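You operate a simulated robot arm through the tools that you are given. There is no shell and no other tool. Be economical: measure what you need, move in short steps, check, and stop when the job is done.

You are at the controls of a simulated robot arm. One attempt, no reset.

## Task
Put things in order on the top of the landing table. At the end: the light grey cloth stands where the grey lavender bag stood; the grey lavender bag stands on top of the green soap; the red peg stands where the light grey cloth stood; the silver tin is on the white saucer; whatever was shut is shut again. Leave all else as you found it, and nothing knocked over.

It is judged by the outcome, as a careful person would: the job done as asked, and still so three seconds after it is handed in. It fails if anything else is knocked over, pushed out of place, dropped, spilled or broken.

## Robot
A 6-joint arm with a two-finger parallel gripper, fixed in place. Base frame: the origin is at the foot of the arm, x ahead of it, y to its left, z up; the work surface is at about z = 760. Units: mm, degrees, N and s.
With the tool pointing down near the work surface it reaches from about 240 to 640 mm from the base axis. Its first joint turns from -66.0 to 66.0 degrees. Payload 2.7 kg.
The tool frame sits at the grasp point between the pads (the TCP): z along the fingers, y along the line on which they close. The tips reach 23 mm beyond it. Largest opening 94 mm; finger width 38, thickness 10; the body of the gripper, 54 by 96 mm, starts 39 mm behind the TCP.
Orientation is told as [roll, pitch, yaw] about the base's x, y, z axes, in that order, counted from this pose: with the fingers straight down and closing along the base's y, the tool's x points along the base's -x, its y along +y and its z along -z.

## Interface
- The arm moves only by the tool send_rows. Its argument "series" is a list of rows, each an object of numbers (a shift or turn left out is 0, a gripper value left out holds the last): "tx", "ty", "tz": the shift along the base's x, y, z in mm; "rx", "ry", "rz": the turn, a rotation vector about the base's x, y, z in degrees. In form: [{"tx": .., "ty": .., "tz": .., "rx": .., "ry": .., "rz": ..}, ...]. A call has 1 to 12 rows; each row is the pose to reach, as a shift and turn from the pose commanded when the call began. "hand" is the finger opening in mm, from 0 to 94, set as the call begins (left out, the last holds). A row lasts 0.2 s, in which the tool goes at most 50 mm and 8.6 degrees; a call with a longer step from one row to the next is refused whole, and so is a gripper value outside its range. A pose out of reach is approached as far as the arm can. The call stops where the force on the tool passes 40 N (or 10 N more than at its start, if that is more) or the arm is blocked; 0.2 s more then pass. Each finger travels about 45 mm/s and halts on what it meets, pressing with about 42 N; the grip force reading is that of the motor and also rises with nothing between the fingers. The clock runs only during rows and for 0.2 s after the last one: add rows that repeat a pose to give the fingers time. The reply holds the time, the measured pose of the TCP, the force on the tool along the base axes, the opening and the grip force, in the units named above and with some noise, and new pictures: "show" is both (left out), scene, wrist or none.
- Cameras (640 x 400 px; columns grow to the right, rows downward): "scene" is fixed at [67.9, -430.8, 1397.9]; the picture's right is [0.82, -0.57, 0.00], its down [-0.36, -0.53, -0.77] and it looks along [0.43, 0.63, -0.64] (base axes); focal length 362 px, centre (320, 200). "wrist" rides on the gripper at [-39, 0, -44] in the tool frame; the picture's right is [0.00, -1.00, 0.00], its down [0.97, 0.00, -0.24] and it looks along [0.24, 0.00, 0.97] (tool axes); focal length 218 px, centre (320, 200).
- measure_at(camera, pixels): for up to 12 pixels [column, row] of the newest picture of that camera ("zoom" is the newest enlarged one), the place [x, y, z] in the base frame of the surface seen there, good to about 3 mm. No time passes.
- enlarge(camera, box): a new picture of the part [left, top, right, bottom] of that camera's present view, enlarged. No time passes.
- finish_job(): hands the job in; it is judged then, once.

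Work in short steps. Measure before you move; look again where a grasp or a placing could have gone wrong, and mend it. You have 80 turns and 120 pictures in all, those below and enlarged ones among them. Open the gripper and draw the arm clear of the work before you hand the job in, unless the task says otherwise; then end with one line.

The tools are called by a JSON object that holds its "fn" and its "kwargs". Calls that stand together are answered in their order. send_rows: Moves the arm, as the interface text tells. Its arguments: {"type":"object","properties":{"series":{"type":"array","items":{"type":"object","properties":{"tx":{"type":"number"},"ty":{"type":"number"},"tz":{"type":"number"},"rx":{"type":"number"},"ry":{"type":"number"},"rz":{"type":"number"}}}},"hand":{"type":"number"},"show":{"type":"string","enum":["both","scene","wrist","none"]}},"required":["series"]} The other tools are called the same way: measure_at (camera, pixels) gives the place of the surface under pixels of a picture; enlarge (camera, box) takes an enlarged picture of a part of a camera's view; finish_job () hands the job in.

At the start:

```text
time: 0.0
tcp_pos: [339.3, 12.4, 1080.3]
orientation: [0.0, 0.0, 0.1]
ft_force: [0.1, -0.5, -0.1]
gripper_width: 94.2
grasp_force: 0.1
```

scene: 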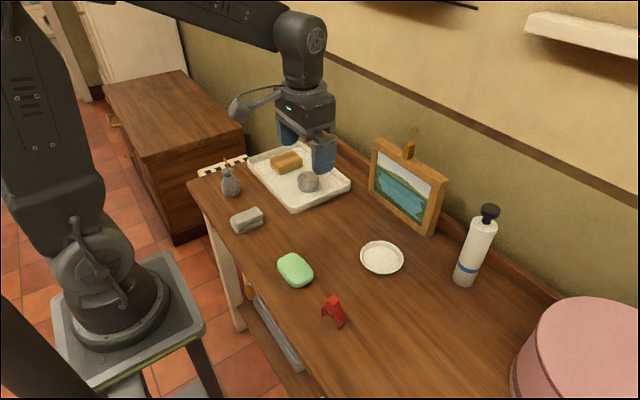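
wrist: 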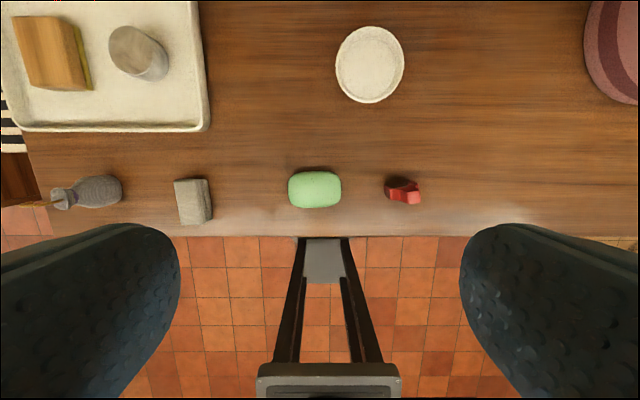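

The scene shows the bag (230,185), cloth (247,220), soap (295,270), peg (333,311), tin (308,182) and saucer (382,258). I enlarge both views to look closer before measuring.

{"fn": "enlarge", "kwargs": {"camera": "scene", "box": [180, 130, 420, 340]}}

{"fn": "enlarge", "kwargs": {"camera": "wrist", "box": [0, 0, 440, 240]}}

{"fn": "measure_at", "kwargs": {"camera": "wrist", "pixels": [[98, 190], [60, 200], [188, 200], [205, 200], [315, 188], [400, 192], [132, 50], [150, 60], [368, 65], [340, 62], [250, 150], [180, 110]]}}

{"fn": "measure_at", "kwargs": {"camera": "scene", "pixels": [[230, 185], [227, 163], [246, 217], [295, 266], [333, 302], [335, 315], [310, 177], [309, 187], [382, 258], [295, 200], [286, 160], [245, 180]]}}

```text
1.90 times, centred on (300, 235) of scene
```

zoom: 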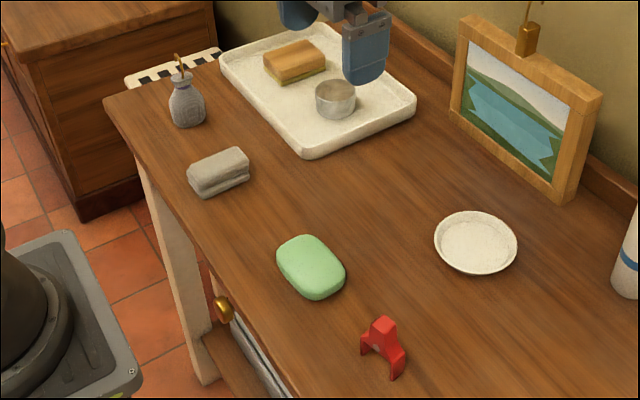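

```text
1.45 times, centred on (220, 120) of wrist
```

zoom: 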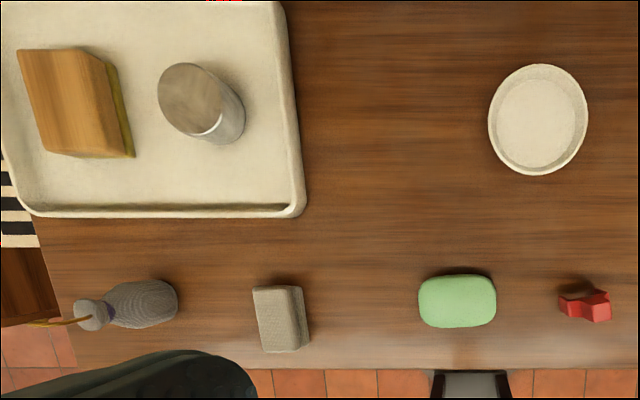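

```text
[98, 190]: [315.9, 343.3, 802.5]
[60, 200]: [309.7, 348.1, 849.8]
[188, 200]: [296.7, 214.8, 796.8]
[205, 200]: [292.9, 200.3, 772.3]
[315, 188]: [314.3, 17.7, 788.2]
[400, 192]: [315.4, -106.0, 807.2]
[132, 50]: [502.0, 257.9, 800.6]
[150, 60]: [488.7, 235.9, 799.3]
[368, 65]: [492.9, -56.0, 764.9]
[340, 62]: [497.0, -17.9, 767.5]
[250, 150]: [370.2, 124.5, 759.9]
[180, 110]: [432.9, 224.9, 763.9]
```

```text
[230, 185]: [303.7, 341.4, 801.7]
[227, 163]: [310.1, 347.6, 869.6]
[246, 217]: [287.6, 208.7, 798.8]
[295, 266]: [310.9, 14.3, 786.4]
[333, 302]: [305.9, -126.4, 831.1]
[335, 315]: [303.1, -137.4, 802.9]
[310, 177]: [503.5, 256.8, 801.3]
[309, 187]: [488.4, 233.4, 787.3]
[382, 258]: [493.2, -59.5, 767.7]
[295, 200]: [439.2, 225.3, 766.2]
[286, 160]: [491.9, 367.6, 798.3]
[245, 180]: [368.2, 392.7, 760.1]
```

Everything is in reach with the tool pointing down. I move above the bag (about 310,343) at z≈960 for a closer wrist view.

{"fn": "send_rows", "kwargs": {"series": [{"tx": -4, "ty": 40, "tz": -15}, {"tx": -8, "ty": 80, "tz": -30}, {"tx": -12, "ty": 120, "tz": -45}, {"tx": -16, "ty": 160, "tz": -60}, {"tx": -20, "ty": 200, "tz": -75}, {"tx": -24, "ty": 240, "tz": -90}, {"tx": -28, "ty": 285, "tz": -105}, {"tx": -29, "ty": 330, "tz": -120}, {"tx": -29, "ty": 330, "tz": -120}]}}

```text
time: 2.0
tcp_pos: [309.7, 340.7, 959.1]
orientation: [0.0, 0.1, 0.0]
ft_force: [-0.3, 0.3, -0.4]
gripper_width: 93.9
grasp_force: 0.0
```

scene: 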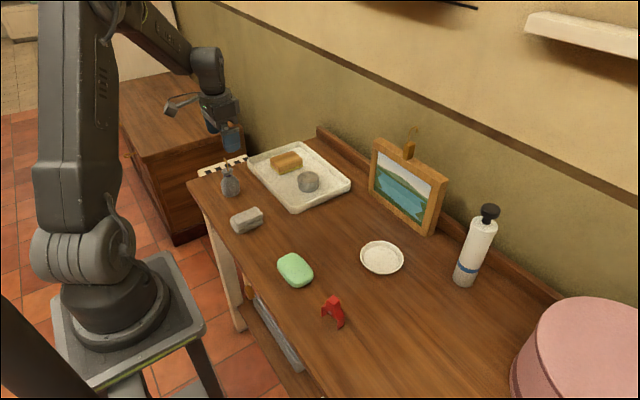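
wrist: 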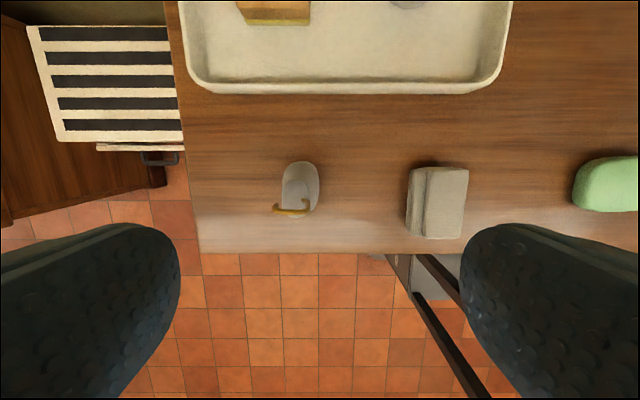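

Bag is at (300,188) in the wrist view, the cloth at (437,202). I enlarge both and measure.

{"fn": "enlarge", "kwargs": {"camera": "wrist", "box": [240, 130, 480, 270]}}

{"fn": "enlarge", "kwargs": {"camera": "scene", "box": [190, 140, 290, 240]}}

{"fn": "measure_at", "kwargs": {"camera": "wrist", "pixels": [[300, 164], [285, 185], [317, 182], [298, 194], [290, 211], [300, 217], [412, 172], [408, 230], [467, 172], [462, 236], [440, 205], [305, 205]]}}

```text
2.67 times, centred on (360, 200) of wrist
```

zoom: 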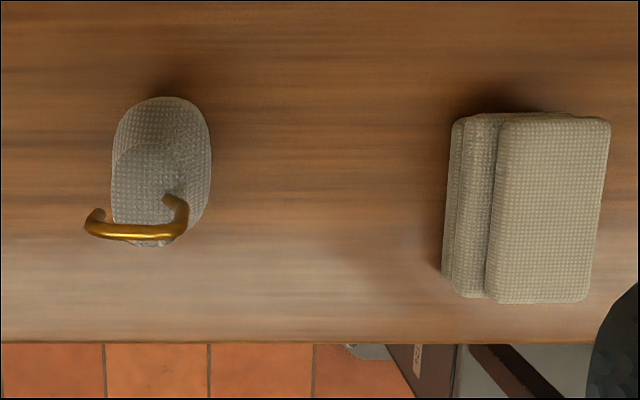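

```text
4.00 times, centred on (240, 190) of scene
```

zoom: 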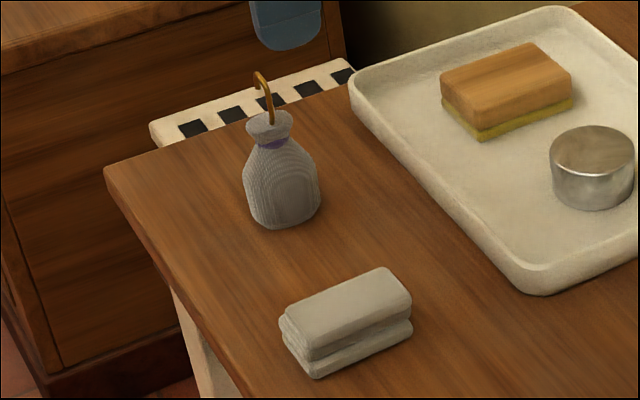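

```text
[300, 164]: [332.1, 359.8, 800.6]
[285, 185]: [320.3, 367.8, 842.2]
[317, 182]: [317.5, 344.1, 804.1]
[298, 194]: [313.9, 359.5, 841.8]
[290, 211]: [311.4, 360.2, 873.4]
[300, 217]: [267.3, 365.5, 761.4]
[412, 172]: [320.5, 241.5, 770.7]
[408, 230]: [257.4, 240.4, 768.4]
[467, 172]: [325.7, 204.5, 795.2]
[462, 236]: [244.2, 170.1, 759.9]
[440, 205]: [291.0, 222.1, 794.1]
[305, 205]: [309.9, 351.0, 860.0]
```

The bag's body size is uncertain, so I measure its outline in the scene zoom (243–320, 115–228), along with the cloth.

{"fn": "measure_at", "kwargs": {"camera": "zoom", "pixels": [[246, 190], [317, 190], [282, 224], [282, 190], [250, 215], [316, 212], [250, 125], [291, 122], [270, 145], [262, 165], [300, 165], [270, 118]]}}

{"fn": "measure_at", "kwargs": {"camera": "wrist", "pixels": [[283, 190], [284, 180], [290, 170], [310, 170], [316, 200], [311, 213], [285, 205], [302, 180], [428, 175], [424, 235], [460, 240], [445, 175]]}}

```text
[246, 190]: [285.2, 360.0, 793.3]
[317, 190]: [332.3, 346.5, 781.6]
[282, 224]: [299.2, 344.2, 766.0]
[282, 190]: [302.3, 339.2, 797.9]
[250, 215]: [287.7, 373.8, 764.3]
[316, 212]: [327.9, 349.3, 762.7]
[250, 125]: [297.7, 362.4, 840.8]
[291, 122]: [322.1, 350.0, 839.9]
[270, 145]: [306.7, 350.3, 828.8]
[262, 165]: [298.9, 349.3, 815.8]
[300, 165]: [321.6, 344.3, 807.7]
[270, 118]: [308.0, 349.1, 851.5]
```

```text
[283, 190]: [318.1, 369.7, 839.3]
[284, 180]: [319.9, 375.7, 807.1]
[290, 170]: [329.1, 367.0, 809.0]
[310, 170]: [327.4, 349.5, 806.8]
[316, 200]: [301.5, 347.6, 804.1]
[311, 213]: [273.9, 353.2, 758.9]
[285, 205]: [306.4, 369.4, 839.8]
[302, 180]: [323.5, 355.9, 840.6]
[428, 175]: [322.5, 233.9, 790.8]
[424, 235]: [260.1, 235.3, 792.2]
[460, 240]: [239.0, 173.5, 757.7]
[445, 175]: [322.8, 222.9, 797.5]
```

Bag body is about x 284–334, y 340–377, with the head around z 840. I need the top of its loop to keep it clear of the palm.

{"fn": "enlarge", "kwargs": {"camera": "scene", "box": [210, 150, 250, 200]}}

{"fn": "enlarge", "kwargs": {"camera": "wrist", "box": [260, 150, 340, 230]}}

{"fn": "measure_at", "kwargs": {"camera": "scene", "pixels": [[225, 159], [224, 158], [226, 160], [227, 167], [228, 170]]}}

{"fn": "measure_at", "kwargs": {"camera": "wrist", "pixels": [[274, 211], [280, 212], [295, 212], [305, 212], [307, 208], [304, 204]]}}

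```text
8.00 times, centred on (230, 175) of scene
```

zoom: 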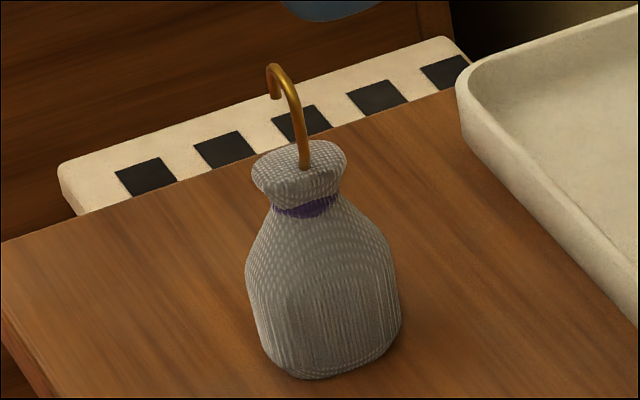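

```text
5.00 times, centred on (300, 190) of wrist
```

zoom: 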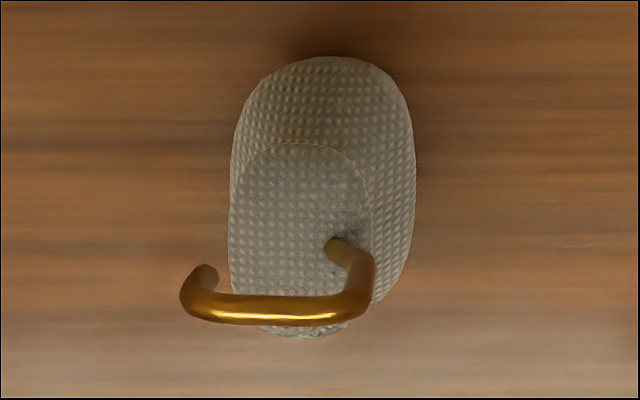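

```text
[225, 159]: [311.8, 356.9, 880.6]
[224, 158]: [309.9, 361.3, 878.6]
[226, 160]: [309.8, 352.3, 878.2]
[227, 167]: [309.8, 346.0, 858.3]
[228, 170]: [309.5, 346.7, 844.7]
```

```text
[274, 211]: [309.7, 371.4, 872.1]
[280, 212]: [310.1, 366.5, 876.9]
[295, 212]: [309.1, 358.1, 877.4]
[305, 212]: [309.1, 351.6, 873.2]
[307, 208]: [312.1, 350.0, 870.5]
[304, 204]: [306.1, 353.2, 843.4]
```

Loop top is at z≈879 and lies in the y–z plane, with the head at z 832–842 and x 296–322. I'll grip the head from above closing along x, so I turn the tool 90° above it.

{"fn": "send_rows", "kwargs": {"series": [{"rz": 8.2, "ty": 2}, {"rz": 16.4, "ty": 4}, {"rz": 24.6, "ty": 6}, {"rz": 32.8, "ty": 8}, {"rz": 41, "ty": 10}, {"rz": 49.2, "ty": 12}, {"rz": 57.4, "ty": 14}, {"rz": 65.6, "ty": 16}, {"rz": 73.8, "ty": 18}, {"rz": 82, "ty": 18}, {"rz": 90, "ty": 18}, {"rz": 90, "ty": 18}]}}

```text
time: 4.6
tcp_pos: [311.2, 360.4, 960.0]
orientation: [0.1, 0.1, 90.1]
ft_force: [-0.1, -0.1, -0.4]
gripper_width: 94.1
grasp_force: 0.1
```

scene: 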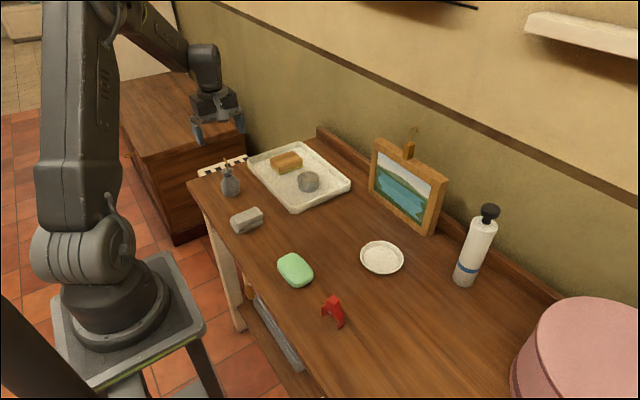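
wrist: 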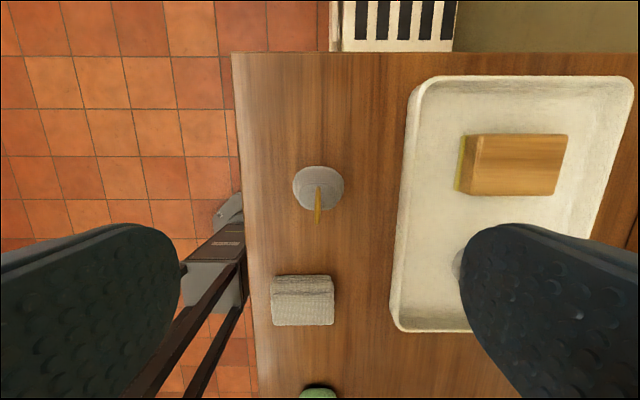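

The bag is centred between the fingers at (318,188). I lower 115 mm to z≈845, still open.

{"fn": "send_rows", "kwargs": {"series": [{"tz": -30, "tx": -1}, {"tz": -60, "tx": -1}, {"tz": -85, "tx": -1}, {"tz": -100, "tx": -1}, {"tz": -110, "tx": -1}, {"tz": -115, "tx": -1}, {"tz": -115, "tx": -1}]}}

```text
time: 6.2
tcp_pos: [310.1, 358.9, 844.8]
orientation: [0.1, 0.0, 90.1]
ft_force: [0.4, 0.4, 0.2]
gripper_width: 94.1
grasp_force: 0.2
```

scene: 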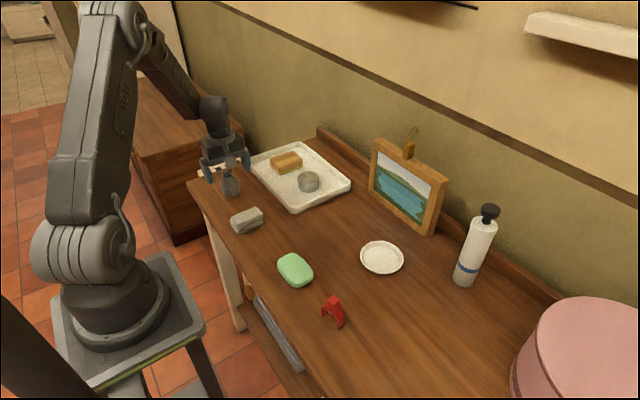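
wrist: 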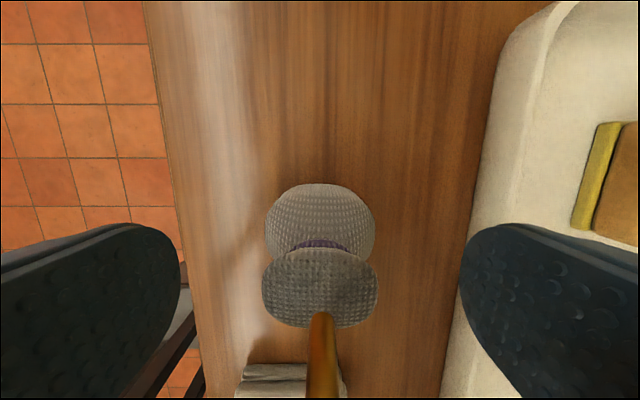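

The head at (320,287) sits centred between the pads. I close on it.

{"fn": "send_rows", "kwargs": {"series": [{}, {}, {}, {}, {}, {}, {}], "hand": 10}}

```text
time: 7.8
tcp_pos: [309.8, 359.1, 844.8]
orientation: [0.0, 0.1, 90.1]
ft_force: [-0.3, -0.2, 2.1]
gripper_width: 41.5
grasp_force: 42.0
```

scene: 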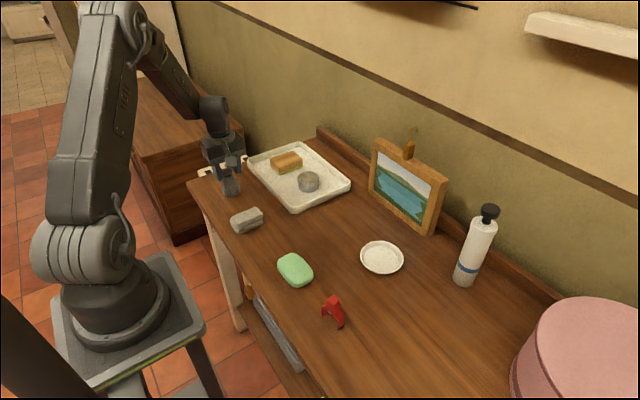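
wrist: 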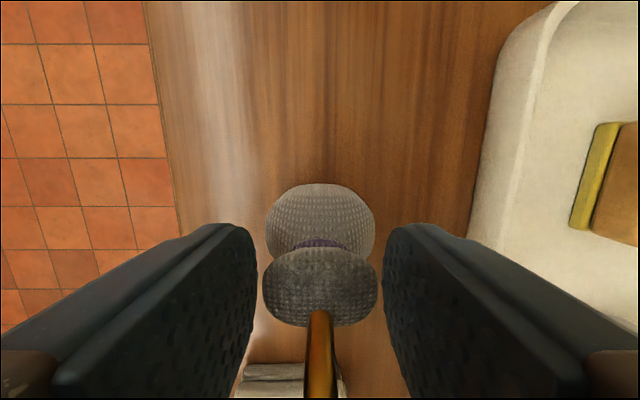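

Fingers halted at 41.5 mm, wider than the visible head, so they must be bearing near the tips on the shoulder. I test with a small lift.

{"fn": "send_rows", "kwargs": {"series": [{"tz": 3}, {"tz": 6}, {"tz": 10}, {"tz": 10}]}}

```text
time: 8.8
tcp_pos: [310.0, 359.3, 854.7]
orientation: [0.1, 0.0, 89.9]
ft_force: [0.1, 0.1, 0.6]
gripper_width: 41.3
grasp_force: 42.3
```

scene: 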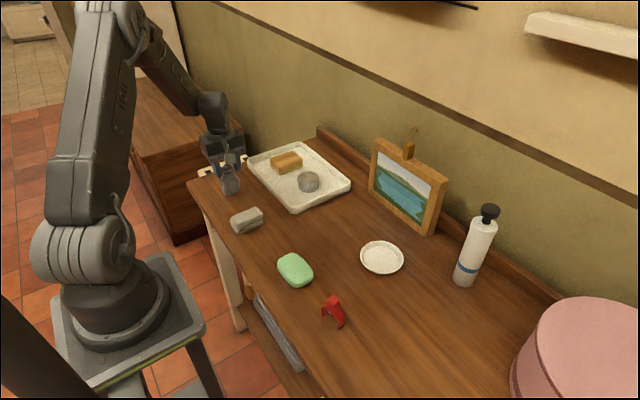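
wrist: 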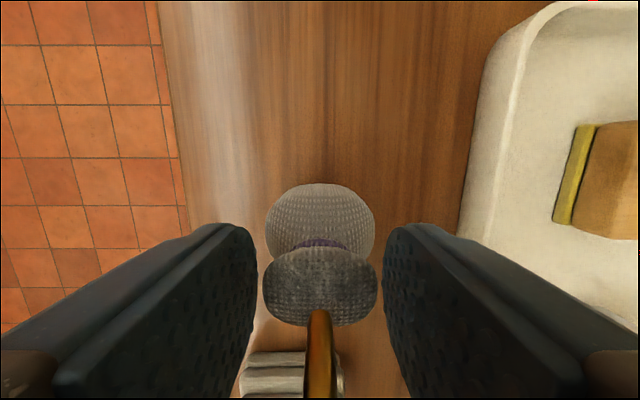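

The bag came up with the gripper. I lift further and measure the soap's edges from the scene.

{"fn": "send_rows", "kwargs": {"series": [{"tz": 20}, {"tz": 45}, {"tz": 75}, {"tz": 105}, {"tz": 105}]}}

{"fn": "enlarge", "kwargs": {"camera": "scene", "box": [265, 240, 365, 340]}}

```text
time: 10.0
tcp_pos: [312.7, 356.7, 958.7]
orientation: [0.0, 0.0, 90.0]
ft_force: [-1.2, 0.5, 0.1]
gripper_width: 41.2
grasp_force: 42.3
```

scene: 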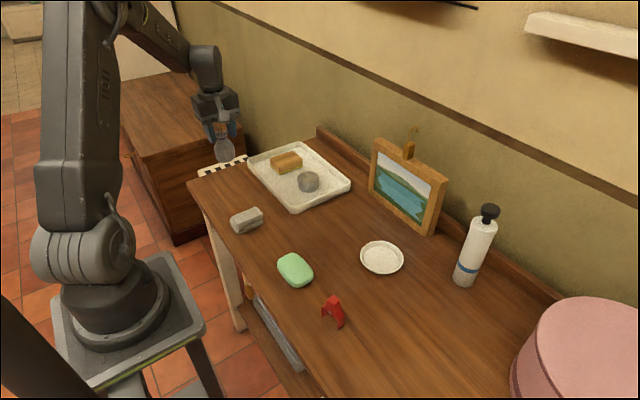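
wrist: 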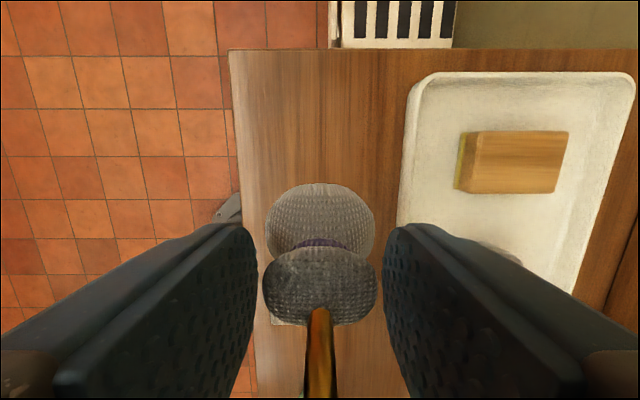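

```text
4.00 times, centred on (315, 290) of scene
```

zoom: 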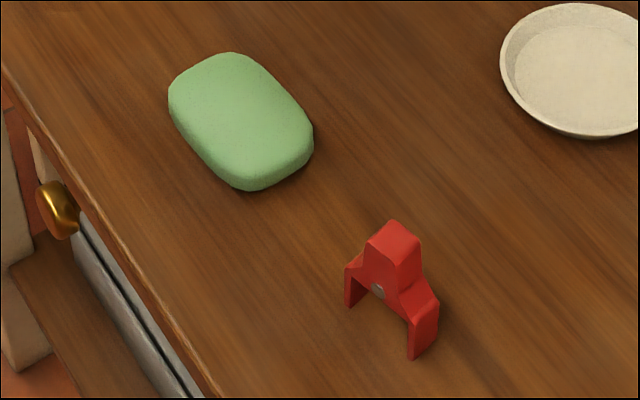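

{"fn": "measure_at", "kwargs": {"camera": "zoom", "pixels": [[215, 60], [175, 90], [180, 125], [235, 178], [280, 175], [308, 130], [270, 78], [240, 115], [210, 90], [265, 145], [220, 135], [265, 100]]}}

{"fn": "measure_at", "kwargs": {"camera": "scene", "pixels": [[224, 150], [224, 140]]}}

```text
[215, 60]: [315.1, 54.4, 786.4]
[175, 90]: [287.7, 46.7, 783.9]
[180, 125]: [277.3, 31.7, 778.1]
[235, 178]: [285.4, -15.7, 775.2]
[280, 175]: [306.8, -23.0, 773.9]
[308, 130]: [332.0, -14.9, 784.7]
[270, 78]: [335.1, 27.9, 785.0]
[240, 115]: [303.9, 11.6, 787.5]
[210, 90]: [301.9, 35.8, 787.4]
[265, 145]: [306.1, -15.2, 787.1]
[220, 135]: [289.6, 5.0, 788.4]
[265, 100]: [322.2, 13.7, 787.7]
```

```text
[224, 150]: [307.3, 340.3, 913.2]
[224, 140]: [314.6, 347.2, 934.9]
```

Soap's flat top is at z≈787.5, centred near (309,16). I carry the bag over it at height while turning back 90°, so its long side follows the soap's.

{"fn": "send_rows", "kwargs": {"series": [{"ty": -25, "rz": -8}, {"ty": -57, "rz": -16}, {"ty": -90, "rz": -24.5}, {"ty": -123, "rz": -33}, {"ty": -156, "rz": -41}, {"ty": -190, "rz": -49.5}, {"ty": -224, "rz": -58}, {"ty": -258, "rz": -66}, {"ty": -292, "rz": -74}, {"ty": -320, "rz": -82}, {"ty": -343, "rz": -90, "tx": -1}, {"ty": -343, "rz": -90, "tx": -1}]}}

{"fn": "send_rows", "kwargs": {"series": [{}, {}, {}]}}

```text
time: 12.6
tcp_pos: [309.1, 14.9, 960.5]
orientation: [0.0, 0.0, 0.0]
ft_force: [-0.5, 0.0, -0.2]
gripper_width: 9.8
grasp_force: 0.0
```

scene: 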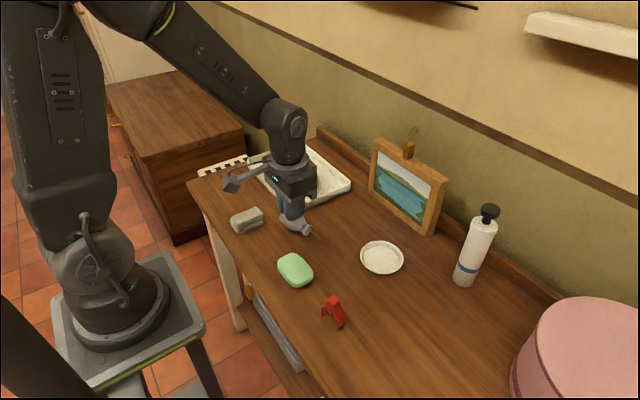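
wrist: 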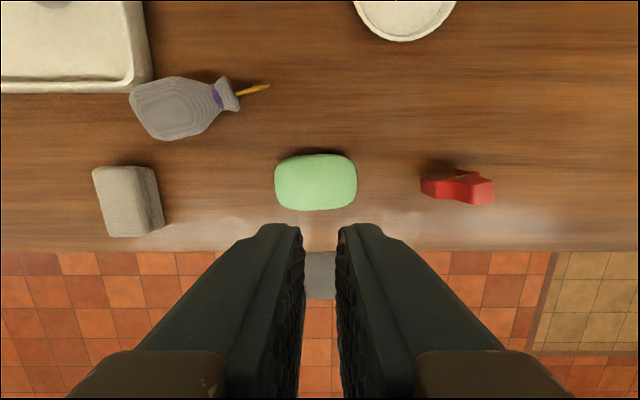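

```text
time: 13.4
tcp_pos: [308.9, 16.1, 960.7]
orientation: [0.0, 0.0, 0.0]
ft_force: [0.3, 0.8, 0.3]
gripper_width: 9.7
grasp_force: 0.0
```

scene: 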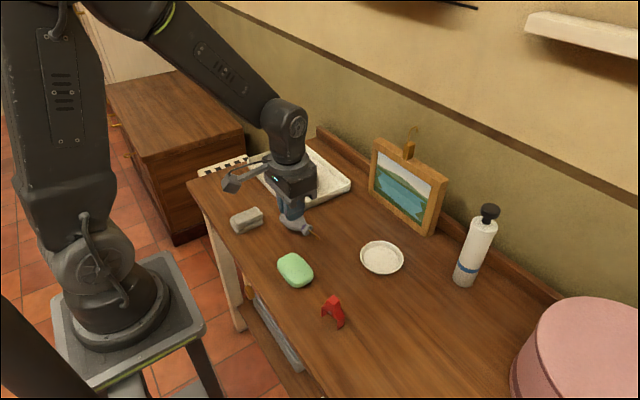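
wrist: 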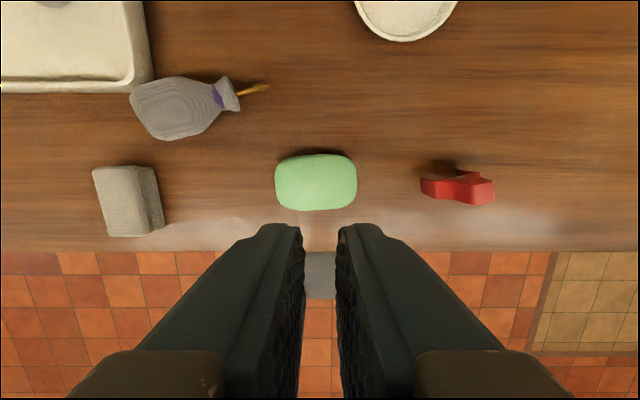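

The bag slipped out and is lying on its side at wrist (185,107). The cloth and tray look untouched, so I measure how it lies in order to recover it.

{"fn": "enlarge", "kwargs": {"camera": "wrist", "box": [80, 40, 290, 240]}}

{"fn": "measure_at", "kwargs": {"camera": "wrist", "pixels": [[135, 95], [150, 135], [180, 80], [175, 136], [205, 128], [210, 82], [185, 105], [228, 95], [262, 87], [145, 75], [120, 90], [140, 110]]}}

{"fn": "measure_at", "kwargs": {"camera": "wrist", "pixels": [[94, 170], [152, 167], [162, 225], [108, 236], [130, 200], [155, 195]]}}

```text
2.00 times, centred on (185, 140) of wrist
```

zoom: 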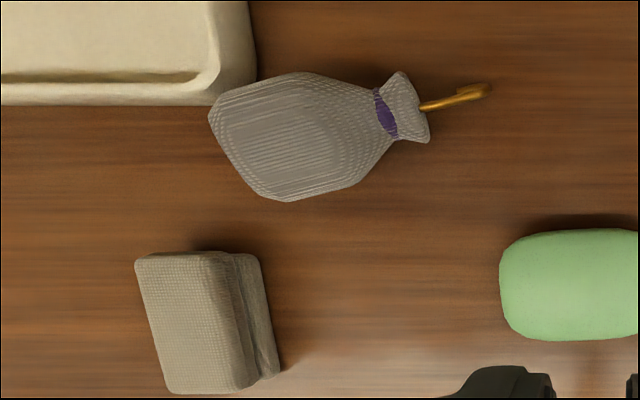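

```text
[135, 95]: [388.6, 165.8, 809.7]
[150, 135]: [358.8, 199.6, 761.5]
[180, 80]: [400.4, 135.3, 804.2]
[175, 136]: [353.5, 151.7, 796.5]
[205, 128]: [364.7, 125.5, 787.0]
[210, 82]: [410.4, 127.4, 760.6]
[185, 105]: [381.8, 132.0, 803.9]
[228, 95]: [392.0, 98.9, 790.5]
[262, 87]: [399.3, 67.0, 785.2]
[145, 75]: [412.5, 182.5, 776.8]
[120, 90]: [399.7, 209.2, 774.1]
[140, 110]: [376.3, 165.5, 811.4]
```

```text
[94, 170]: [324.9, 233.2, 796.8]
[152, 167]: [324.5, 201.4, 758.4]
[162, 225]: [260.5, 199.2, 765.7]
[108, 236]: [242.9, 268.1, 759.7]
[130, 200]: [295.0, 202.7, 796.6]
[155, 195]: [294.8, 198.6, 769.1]
```

Bag axis runs from about (375,170) to the head at (392,99), with its base end sitting high (z 810), maybe propped on the tray rim. I move above it for a closer look.

{"fn": "send_rows", "kwargs": {"series": [{"tx": 15, "ty": 30}, {"tx": 30, "ty": 60}, {"tx": 45, "ty": 90}, {"tx": 55, "ty": 115}, {"tx": 55, "ty": 115}], "hand": 94}}

{"fn": "enlarge", "kwargs": {"camera": "wrist", "box": [220, 100, 420, 225]}}

{"fn": "enlarge", "kwargs": {"camera": "scene", "box": [230, 160, 370, 260]}}

```text
time: 14.6
tcp_pos: [365.5, 132.2, 960.3]
orientation: [0.0, 0.1, -0.1]
ft_force: [-0.4, -0.3, -0.6]
gripper_width: 93.8
grasp_force: 0.0
```

scene: 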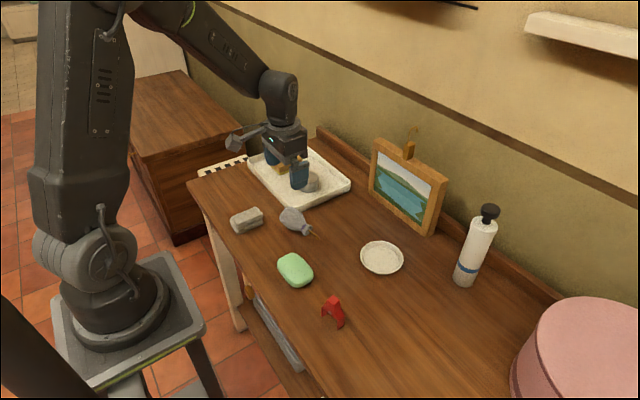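
wrist: 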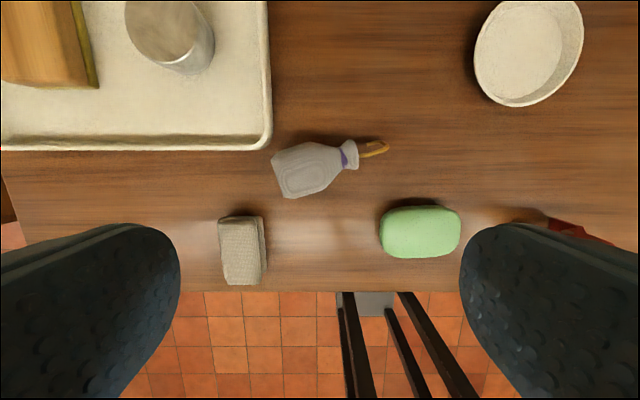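

```text
3.20 times, centred on (320, 162) of wrist
```

zoom: 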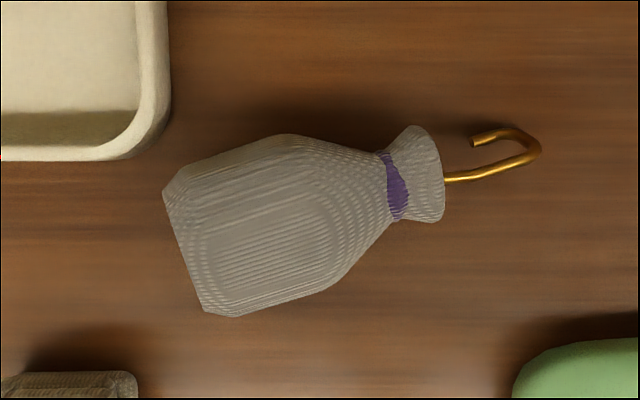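

```text
4.00 times, centred on (300, 210) of scene
```

zoom: 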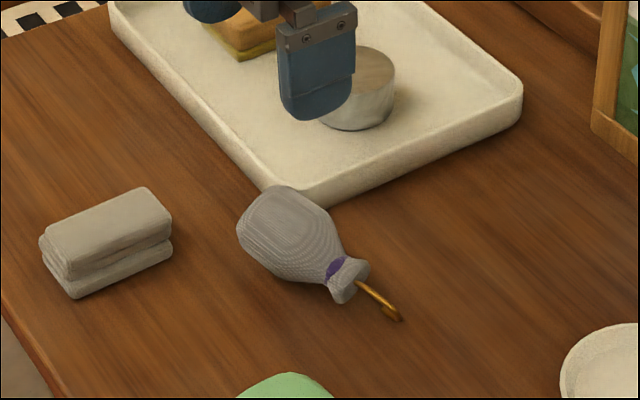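

The bag lies clear of the tray, broad face up, head toward −y. I measure its outline in this wrist view.

{"fn": "measure_at", "kwargs": {"camera": "wrist", "pixels": [[273, 160], [286, 194], [280, 176], [292, 172], [305, 168], [320, 163], [335, 157], [347, 155], [310, 144], [322, 190], [302, 147], [308, 193]]}}

{"fn": "measure_at", "kwargs": {"camera": "scene", "pixels": [[292, 230], [300, 235], [306, 232], [290, 215], [300, 216], [289, 221], [296, 223], [285, 225], [328, 237], [316, 230], [299, 212], [302, 209]]}}

```text
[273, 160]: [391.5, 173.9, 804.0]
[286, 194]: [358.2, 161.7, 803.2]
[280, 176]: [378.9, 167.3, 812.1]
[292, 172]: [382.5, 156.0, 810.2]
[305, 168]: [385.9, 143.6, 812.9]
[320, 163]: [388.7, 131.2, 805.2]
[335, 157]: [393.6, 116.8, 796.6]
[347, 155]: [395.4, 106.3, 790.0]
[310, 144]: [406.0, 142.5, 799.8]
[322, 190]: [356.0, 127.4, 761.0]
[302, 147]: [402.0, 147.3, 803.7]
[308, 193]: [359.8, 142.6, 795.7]
```

```text
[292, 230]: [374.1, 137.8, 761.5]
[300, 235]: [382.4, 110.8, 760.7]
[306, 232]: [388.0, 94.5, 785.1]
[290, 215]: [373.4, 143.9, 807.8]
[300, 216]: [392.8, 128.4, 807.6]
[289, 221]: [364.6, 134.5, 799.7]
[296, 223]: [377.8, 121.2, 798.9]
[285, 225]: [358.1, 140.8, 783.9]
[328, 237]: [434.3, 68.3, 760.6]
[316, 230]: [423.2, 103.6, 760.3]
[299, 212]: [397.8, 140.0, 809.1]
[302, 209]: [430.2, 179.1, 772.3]
```

It lies on its narrow side: width about 40 across, axis height about 785, head direction about −72°. I'll set yaw to −72° above the grip point (383,143), so the camera side faces the head.

{"fn": "send_rows", "kwargs": {"series": [{"rz": -8, "tx": 2, "ty": 1}, {"rz": -16, "tx": 4, "ty": 2}, {"rz": -24, "tx": 6, "ty": 4}, {"rz": -32, "tx": 8, "ty": 5}, {"rz": -40, "tx": 10, "ty": 6}, {"rz": -48, "tx": 12, "ty": 8}, {"rz": -56, "tx": 15, "ty": 9}, {"rz": -64, "tx": 17, "ty": 10, "tz": -20}, {"rz": -72, "tx": 19, "ty": 12, "tz": -40}, {"rz": -72, "tx": 19, "ty": 12, "tz": -40}], "hand": 80}}

```text
time: 16.8
tcp_pos: [383.5, 142.5, 919.0]
orientation: [0.0, 0.0, -72.1]
ft_force: [-0.5, -0.7, -0.4]
gripper_width: 80.1
grasp_force: 0.1
```

scene: 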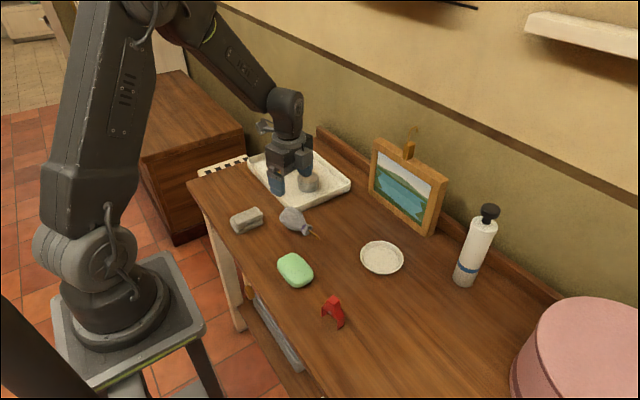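
wrist: 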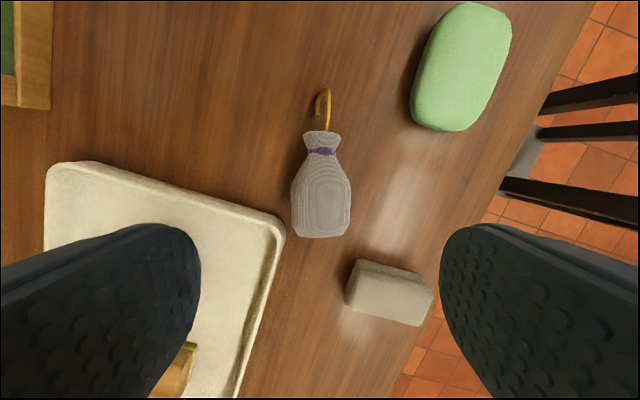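

The bag axis is vertical at column 320. The open finger could come near the tray corner at (283,228), so I measure that corner and the bag.

{"fn": "measure_at", "kwargs": {"camera": "wrist", "pixels": [[284, 234], [279, 222], [262, 212], [277, 260], [240, 200], [298, 234], [348, 232], [291, 200], [351, 200], [320, 170], [322, 210], [322, 145]]}}

```text
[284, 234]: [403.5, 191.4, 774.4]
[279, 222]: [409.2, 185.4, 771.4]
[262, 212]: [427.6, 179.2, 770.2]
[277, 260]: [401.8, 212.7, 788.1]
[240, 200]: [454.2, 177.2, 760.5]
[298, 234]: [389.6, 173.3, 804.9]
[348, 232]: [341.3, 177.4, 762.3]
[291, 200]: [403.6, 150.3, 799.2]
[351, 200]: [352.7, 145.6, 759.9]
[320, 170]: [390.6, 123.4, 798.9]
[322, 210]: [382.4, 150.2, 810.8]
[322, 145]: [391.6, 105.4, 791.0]
```

Tray corner is near (405,188) and the side is at y≈178. I narrow the opening to 58, tilt 12° towards the head side and lower to z≈789, stopping first at 815 to check.

{"fn": "send_rows", "kwargs": {"series": [{"rx": 5.7, "ry": 1.87}, {"rx": 11.4, "ry": 3.74, "tx": 1, "ty": -3, "tz": -20}, {"rx": 11.4, "ry": 3.74, "tx": 1, "ty": -3, "tz": -50}, {"rx": 11.4, "ry": 3.74, "tx": 1, "ty": -3, "tz": -80}, {"rx": 11.4, "ry": 3.74, "tx": 1, "ty": -3, "tz": -100}, {"rx": 11.4, "ry": 3.74, "tx": 1, "ty": -3, "tz": -100}], "hand": 58}}

```text
time: 18.2
tcp_pos: [384.2, 139.9, 819.5]
orientation: [-0.1, 11.9, -72.1]
ft_force: [-0.3, -0.7, -0.1]
gripper_width: 58.0
grasp_force: 0.0
```

scene: 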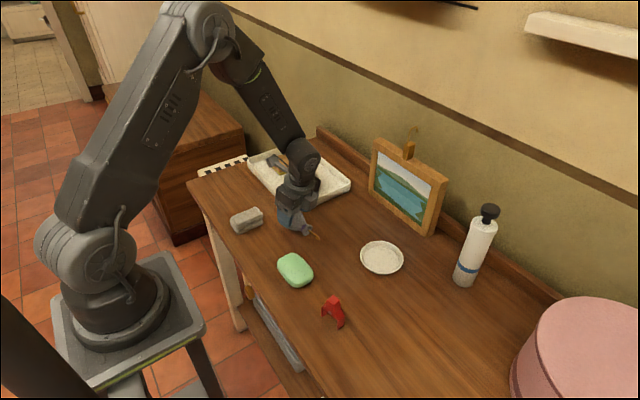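
wrist: 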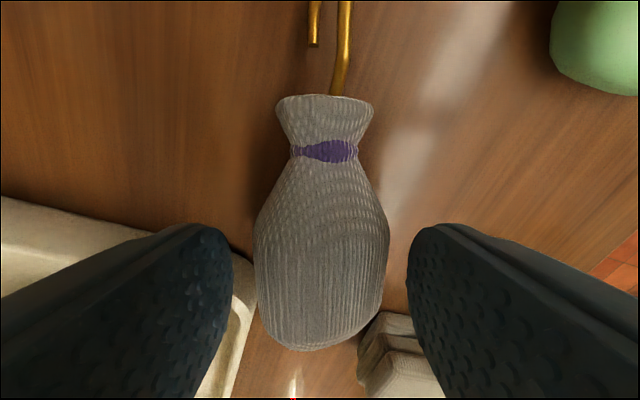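

The bag sits between the fingers with clearance on both sides. I lower the last 30 mm gently.

{"fn": "send_rows", "kwargs": {"series": [{"tz": -10}, {"tz": -18}, {"tz": -25}, {"tz": -29}, {"tz": -29}], "show": "wrist"}}

```text
time: 19.4
tcp_pos: [384.6, 141.9, 791.6]
orientation: [0.0, 11.9, -72.1]
ft_force: [-0.9, -0.5, -0.5]
gripper_width: 58.0
grasp_force: 0.1
```

wrist: 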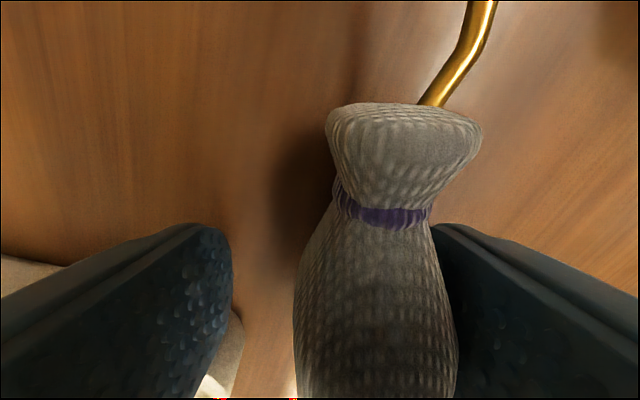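

The bag now appears shifted to the right (head at column 404). I check it in the scene view before closing.

{"fn": "enlarge", "kwargs": {"camera": "scene", "box": [250, 150, 370, 260]}}

{"fn": "measure_at", "kwargs": {"camera": "wrist", "pixels": [[400, 120], [385, 215], [375, 300], [375, 380], [300, 330], [452, 330], [340, 130], [470, 130], [410, 150]]}}

```text
3.64 times, centred on (310, 205) of scene
```

zoom: 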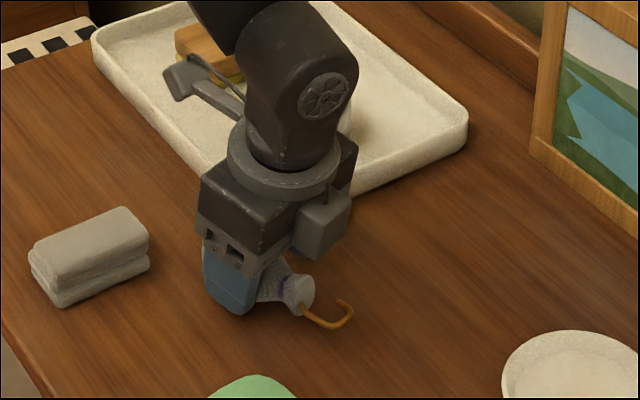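

```text
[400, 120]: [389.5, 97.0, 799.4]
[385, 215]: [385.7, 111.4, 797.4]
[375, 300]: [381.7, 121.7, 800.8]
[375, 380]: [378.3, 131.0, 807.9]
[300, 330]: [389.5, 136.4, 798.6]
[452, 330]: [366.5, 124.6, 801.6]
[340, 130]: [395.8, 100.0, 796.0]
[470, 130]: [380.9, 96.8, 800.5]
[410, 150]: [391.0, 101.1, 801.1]
```

The bag only rolled and slid a few mm toward the right finger and still lies between the pads. I close so that it centres.

{"fn": "send_rows", "kwargs": {"series": [{}, {}, {}, {}, {}], "hand": 20}}

{"fn": "enlarge", "kwargs": {"camera": "scene", "box": [250, 150, 370, 260]}}

```text
time: 20.6
tcp_pos: [384.1, 139.3, 790.4]
orientation: [0.0, 11.9, -71.9]
ft_force: [0.4, 0.9, -0.5]
gripper_width: 34.4
grasp_force: 42.2
```

scene: 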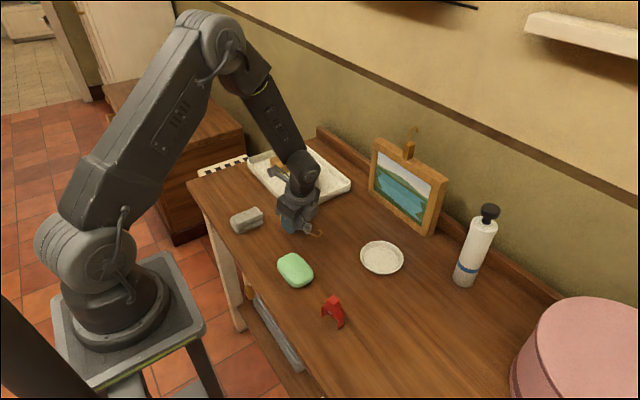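
wrist: 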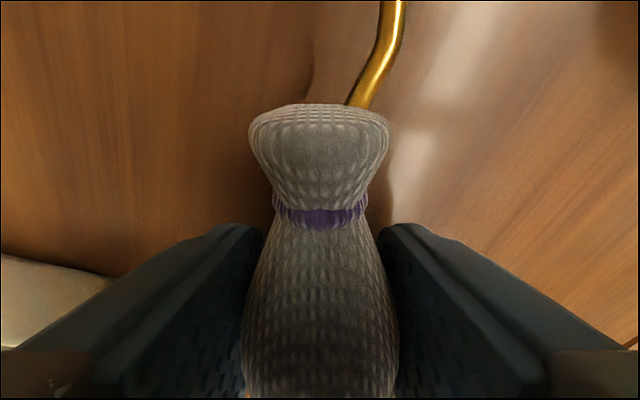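

```text
3.64 times, centred on (310, 205) of scene
```

zoom: 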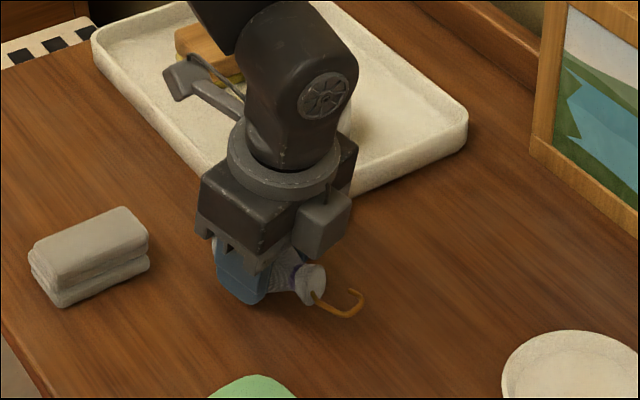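

Gripped centred at 34 mm on the body. I lift straight up slowly.

{"fn": "send_rows", "kwargs": {"series": [{"tz": 5}, {"tz": 15}, {"tz": 30}, {"tz": 50}, {"tz": 70}, {"tz": 90}, {"tz": 110}, {"tz": 125}, {"tz": 130}, {"tz": 130}]}}

{"fn": "enlarge", "kwargs": {"camera": "scene", "box": [250, 120, 370, 230]}}

```text
time: 22.8
tcp_pos: [383.1, 140.7, 921.0]
orientation: [0.0, 12.0, -71.9]
ft_force: [0.7, -0.1, -1.4]
gripper_width: 34.3
grasp_force: 42.1
```

scene: 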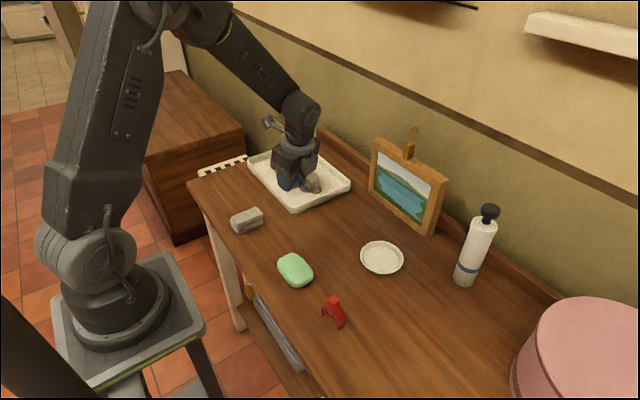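
wrist: 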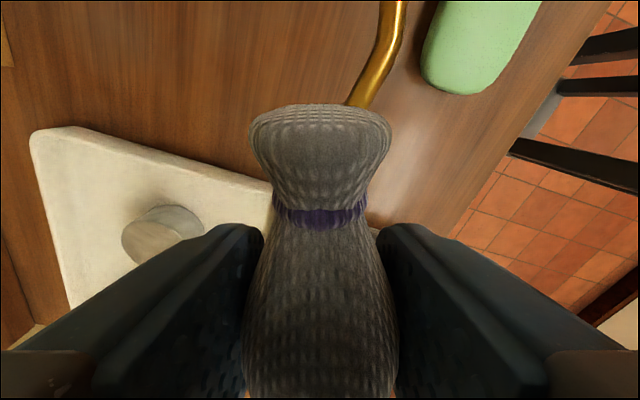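

```text
3.64 times, centred on (310, 175) of scene
```

zoom: 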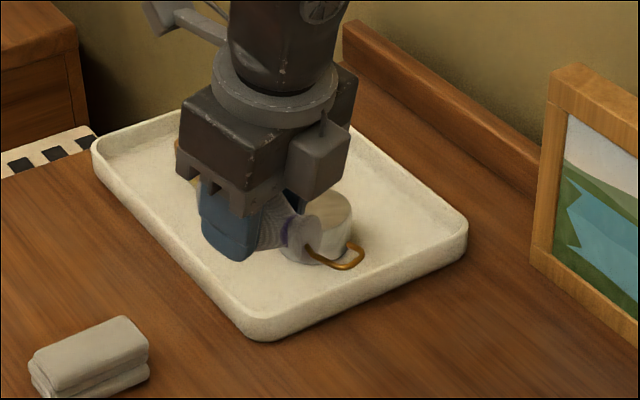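

Held firmly. Now I start standing it up: 45° of turn about the closing axis, rising slightly, then check.

{"fn": "send_rows", "kwargs": {"series": [{"rx": -7.1, "ry": -2.34, "tz": 7}, {"rx": -14.25, "ry": -4.68, "tz": 14}, {"rx": -21.4, "ry": -7.0, "tz": 21}, {"rx": -28.5, "ry": -9.36, "tz": 28}, {"rx": -35.6, "ry": -11.7, "tz": 35}, {"rx": -42.75, "ry": -14.04, "tz": 40}, {"rx": -42.75, "ry": -14.04, "tz": 40}]}}

```text
time: 24.4
tcp_pos: [386.0, 141.9, 962.2]
orientation: [0.2, -33.2, -72.0]
ft_force: [0.3, -0.6, 0.3]
gripper_width: 34.4
grasp_force: 42.5
```

scene: 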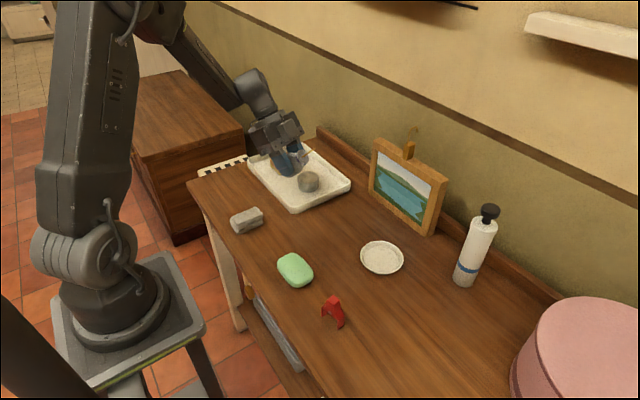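
wrist: 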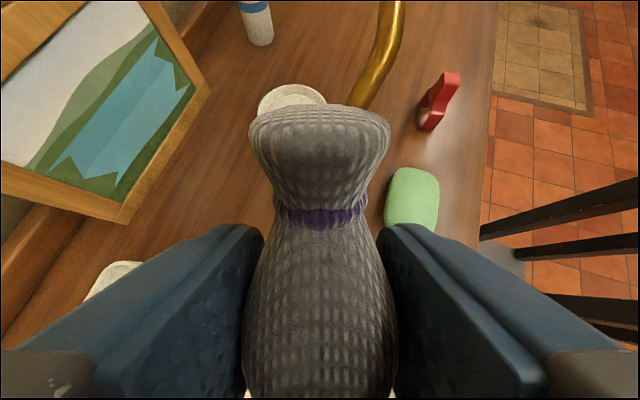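

Working well, pitch now −33°. Another 42° of the same turn.

{"fn": "send_rows", "kwargs": {"series": [{"rx": -6.65, "ry": -2.2}, {"rx": -13.3, "ry": -4.4}, {"rx": -20, "ry": -6.55}, {"rx": -26.6, "ry": -8.7}, {"rx": -33.3, "ry": -10.9}, {"rx": -39.9, "ry": -13.1}, {"rx": -39.9, "ry": -13.1}]}}

{"fn": "enlarge", "kwargs": {"camera": "scene", "box": [230, 90, 350, 200]}}

```text
time: 26.0
tcp_pos: [384.0, 140.5, 960.5]
orientation: [0.9, -75.1, -72.7]
ft_force: [0.4, -0.2, 0.3]
gripper_width: 34.6
grasp_force: 41.8
```

scene: 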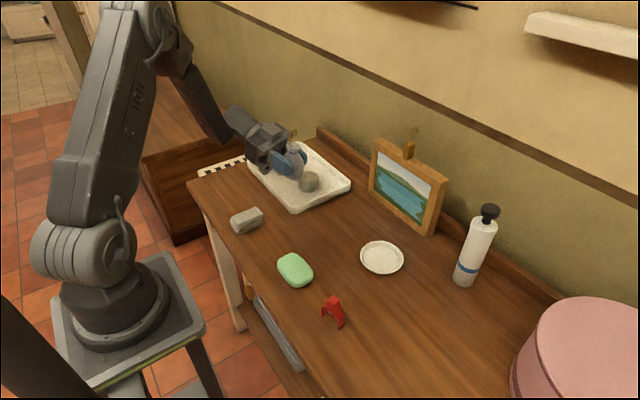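
wrist: 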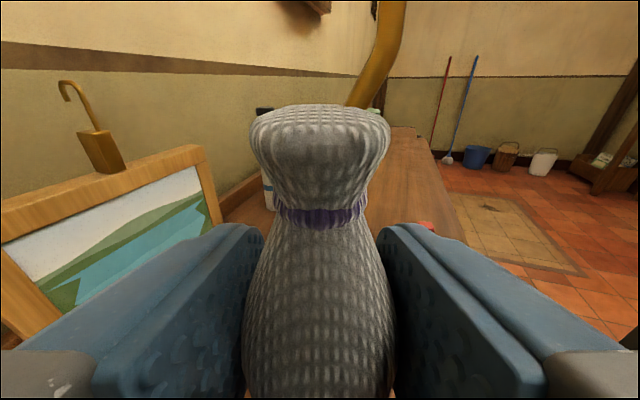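

```text
3.64 times, centred on (290, 145) of scene
```

zoom: 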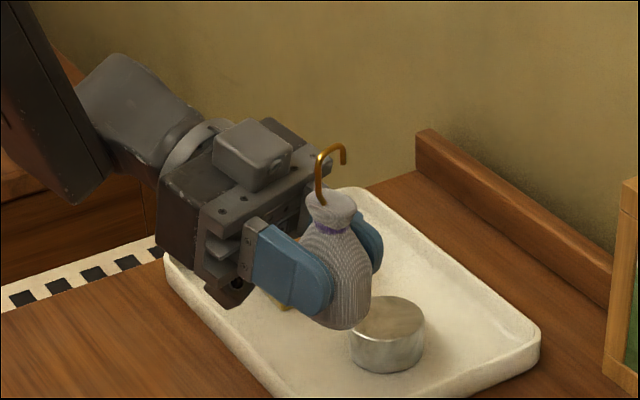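

The bag is nearly upright. I measure its faces to find the remaining tilt.

{"fn": "measure_at", "kwargs": {"camera": "zoom", "pixels": [[319, 170], [319, 180], [322, 195], [330, 205], [348, 210], [340, 235], [350, 262], [352, 290], [350, 312], [345, 326], [335, 300], [366, 295]]}}

{"fn": "measure_at", "kwargs": {"camera": "wrist", "pixels": [[320, 115], [320, 150], [320, 185], [320, 230], [320, 270], [320, 310], [320, 350], [320, 390], [270, 380], [370, 380], [385, 60], [370, 95]]}}

```text
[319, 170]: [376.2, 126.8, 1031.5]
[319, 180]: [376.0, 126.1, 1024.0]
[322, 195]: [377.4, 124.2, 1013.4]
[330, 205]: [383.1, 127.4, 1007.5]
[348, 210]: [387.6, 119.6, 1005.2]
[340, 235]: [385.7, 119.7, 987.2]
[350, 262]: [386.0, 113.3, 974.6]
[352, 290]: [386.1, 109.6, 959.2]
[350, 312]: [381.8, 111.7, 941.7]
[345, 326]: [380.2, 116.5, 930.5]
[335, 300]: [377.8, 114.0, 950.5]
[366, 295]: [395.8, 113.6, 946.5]
```

```text
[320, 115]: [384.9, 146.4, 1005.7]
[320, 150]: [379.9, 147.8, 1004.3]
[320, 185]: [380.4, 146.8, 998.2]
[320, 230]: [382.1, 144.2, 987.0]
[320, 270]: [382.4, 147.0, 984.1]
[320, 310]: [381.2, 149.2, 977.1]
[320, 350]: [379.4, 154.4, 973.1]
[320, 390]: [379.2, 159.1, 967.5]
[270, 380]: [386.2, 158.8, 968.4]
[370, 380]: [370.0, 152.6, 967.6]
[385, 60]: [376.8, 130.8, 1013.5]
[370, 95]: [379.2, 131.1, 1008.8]
```

The bag is upright within a few degrees, base at z≈924 (36 below the TCP). I check the dark part under the gripper in the zoom (230,290), since it must clear the cloth and soap.

{"fn": "measure_at", "kwargs": {"camera": "zoom", "pixels": [[230, 290], [235, 303], [215, 290], [240, 280], [185, 245], [160, 235], [90, 200], [130, 70], [220, 265], [250, 280]]}}

```text
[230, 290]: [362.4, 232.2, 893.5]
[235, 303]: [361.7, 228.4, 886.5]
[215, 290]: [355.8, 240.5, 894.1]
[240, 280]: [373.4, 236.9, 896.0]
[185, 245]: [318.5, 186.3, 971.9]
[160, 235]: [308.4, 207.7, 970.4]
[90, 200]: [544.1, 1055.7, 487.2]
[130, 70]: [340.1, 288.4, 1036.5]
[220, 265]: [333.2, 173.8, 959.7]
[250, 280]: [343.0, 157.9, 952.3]
```

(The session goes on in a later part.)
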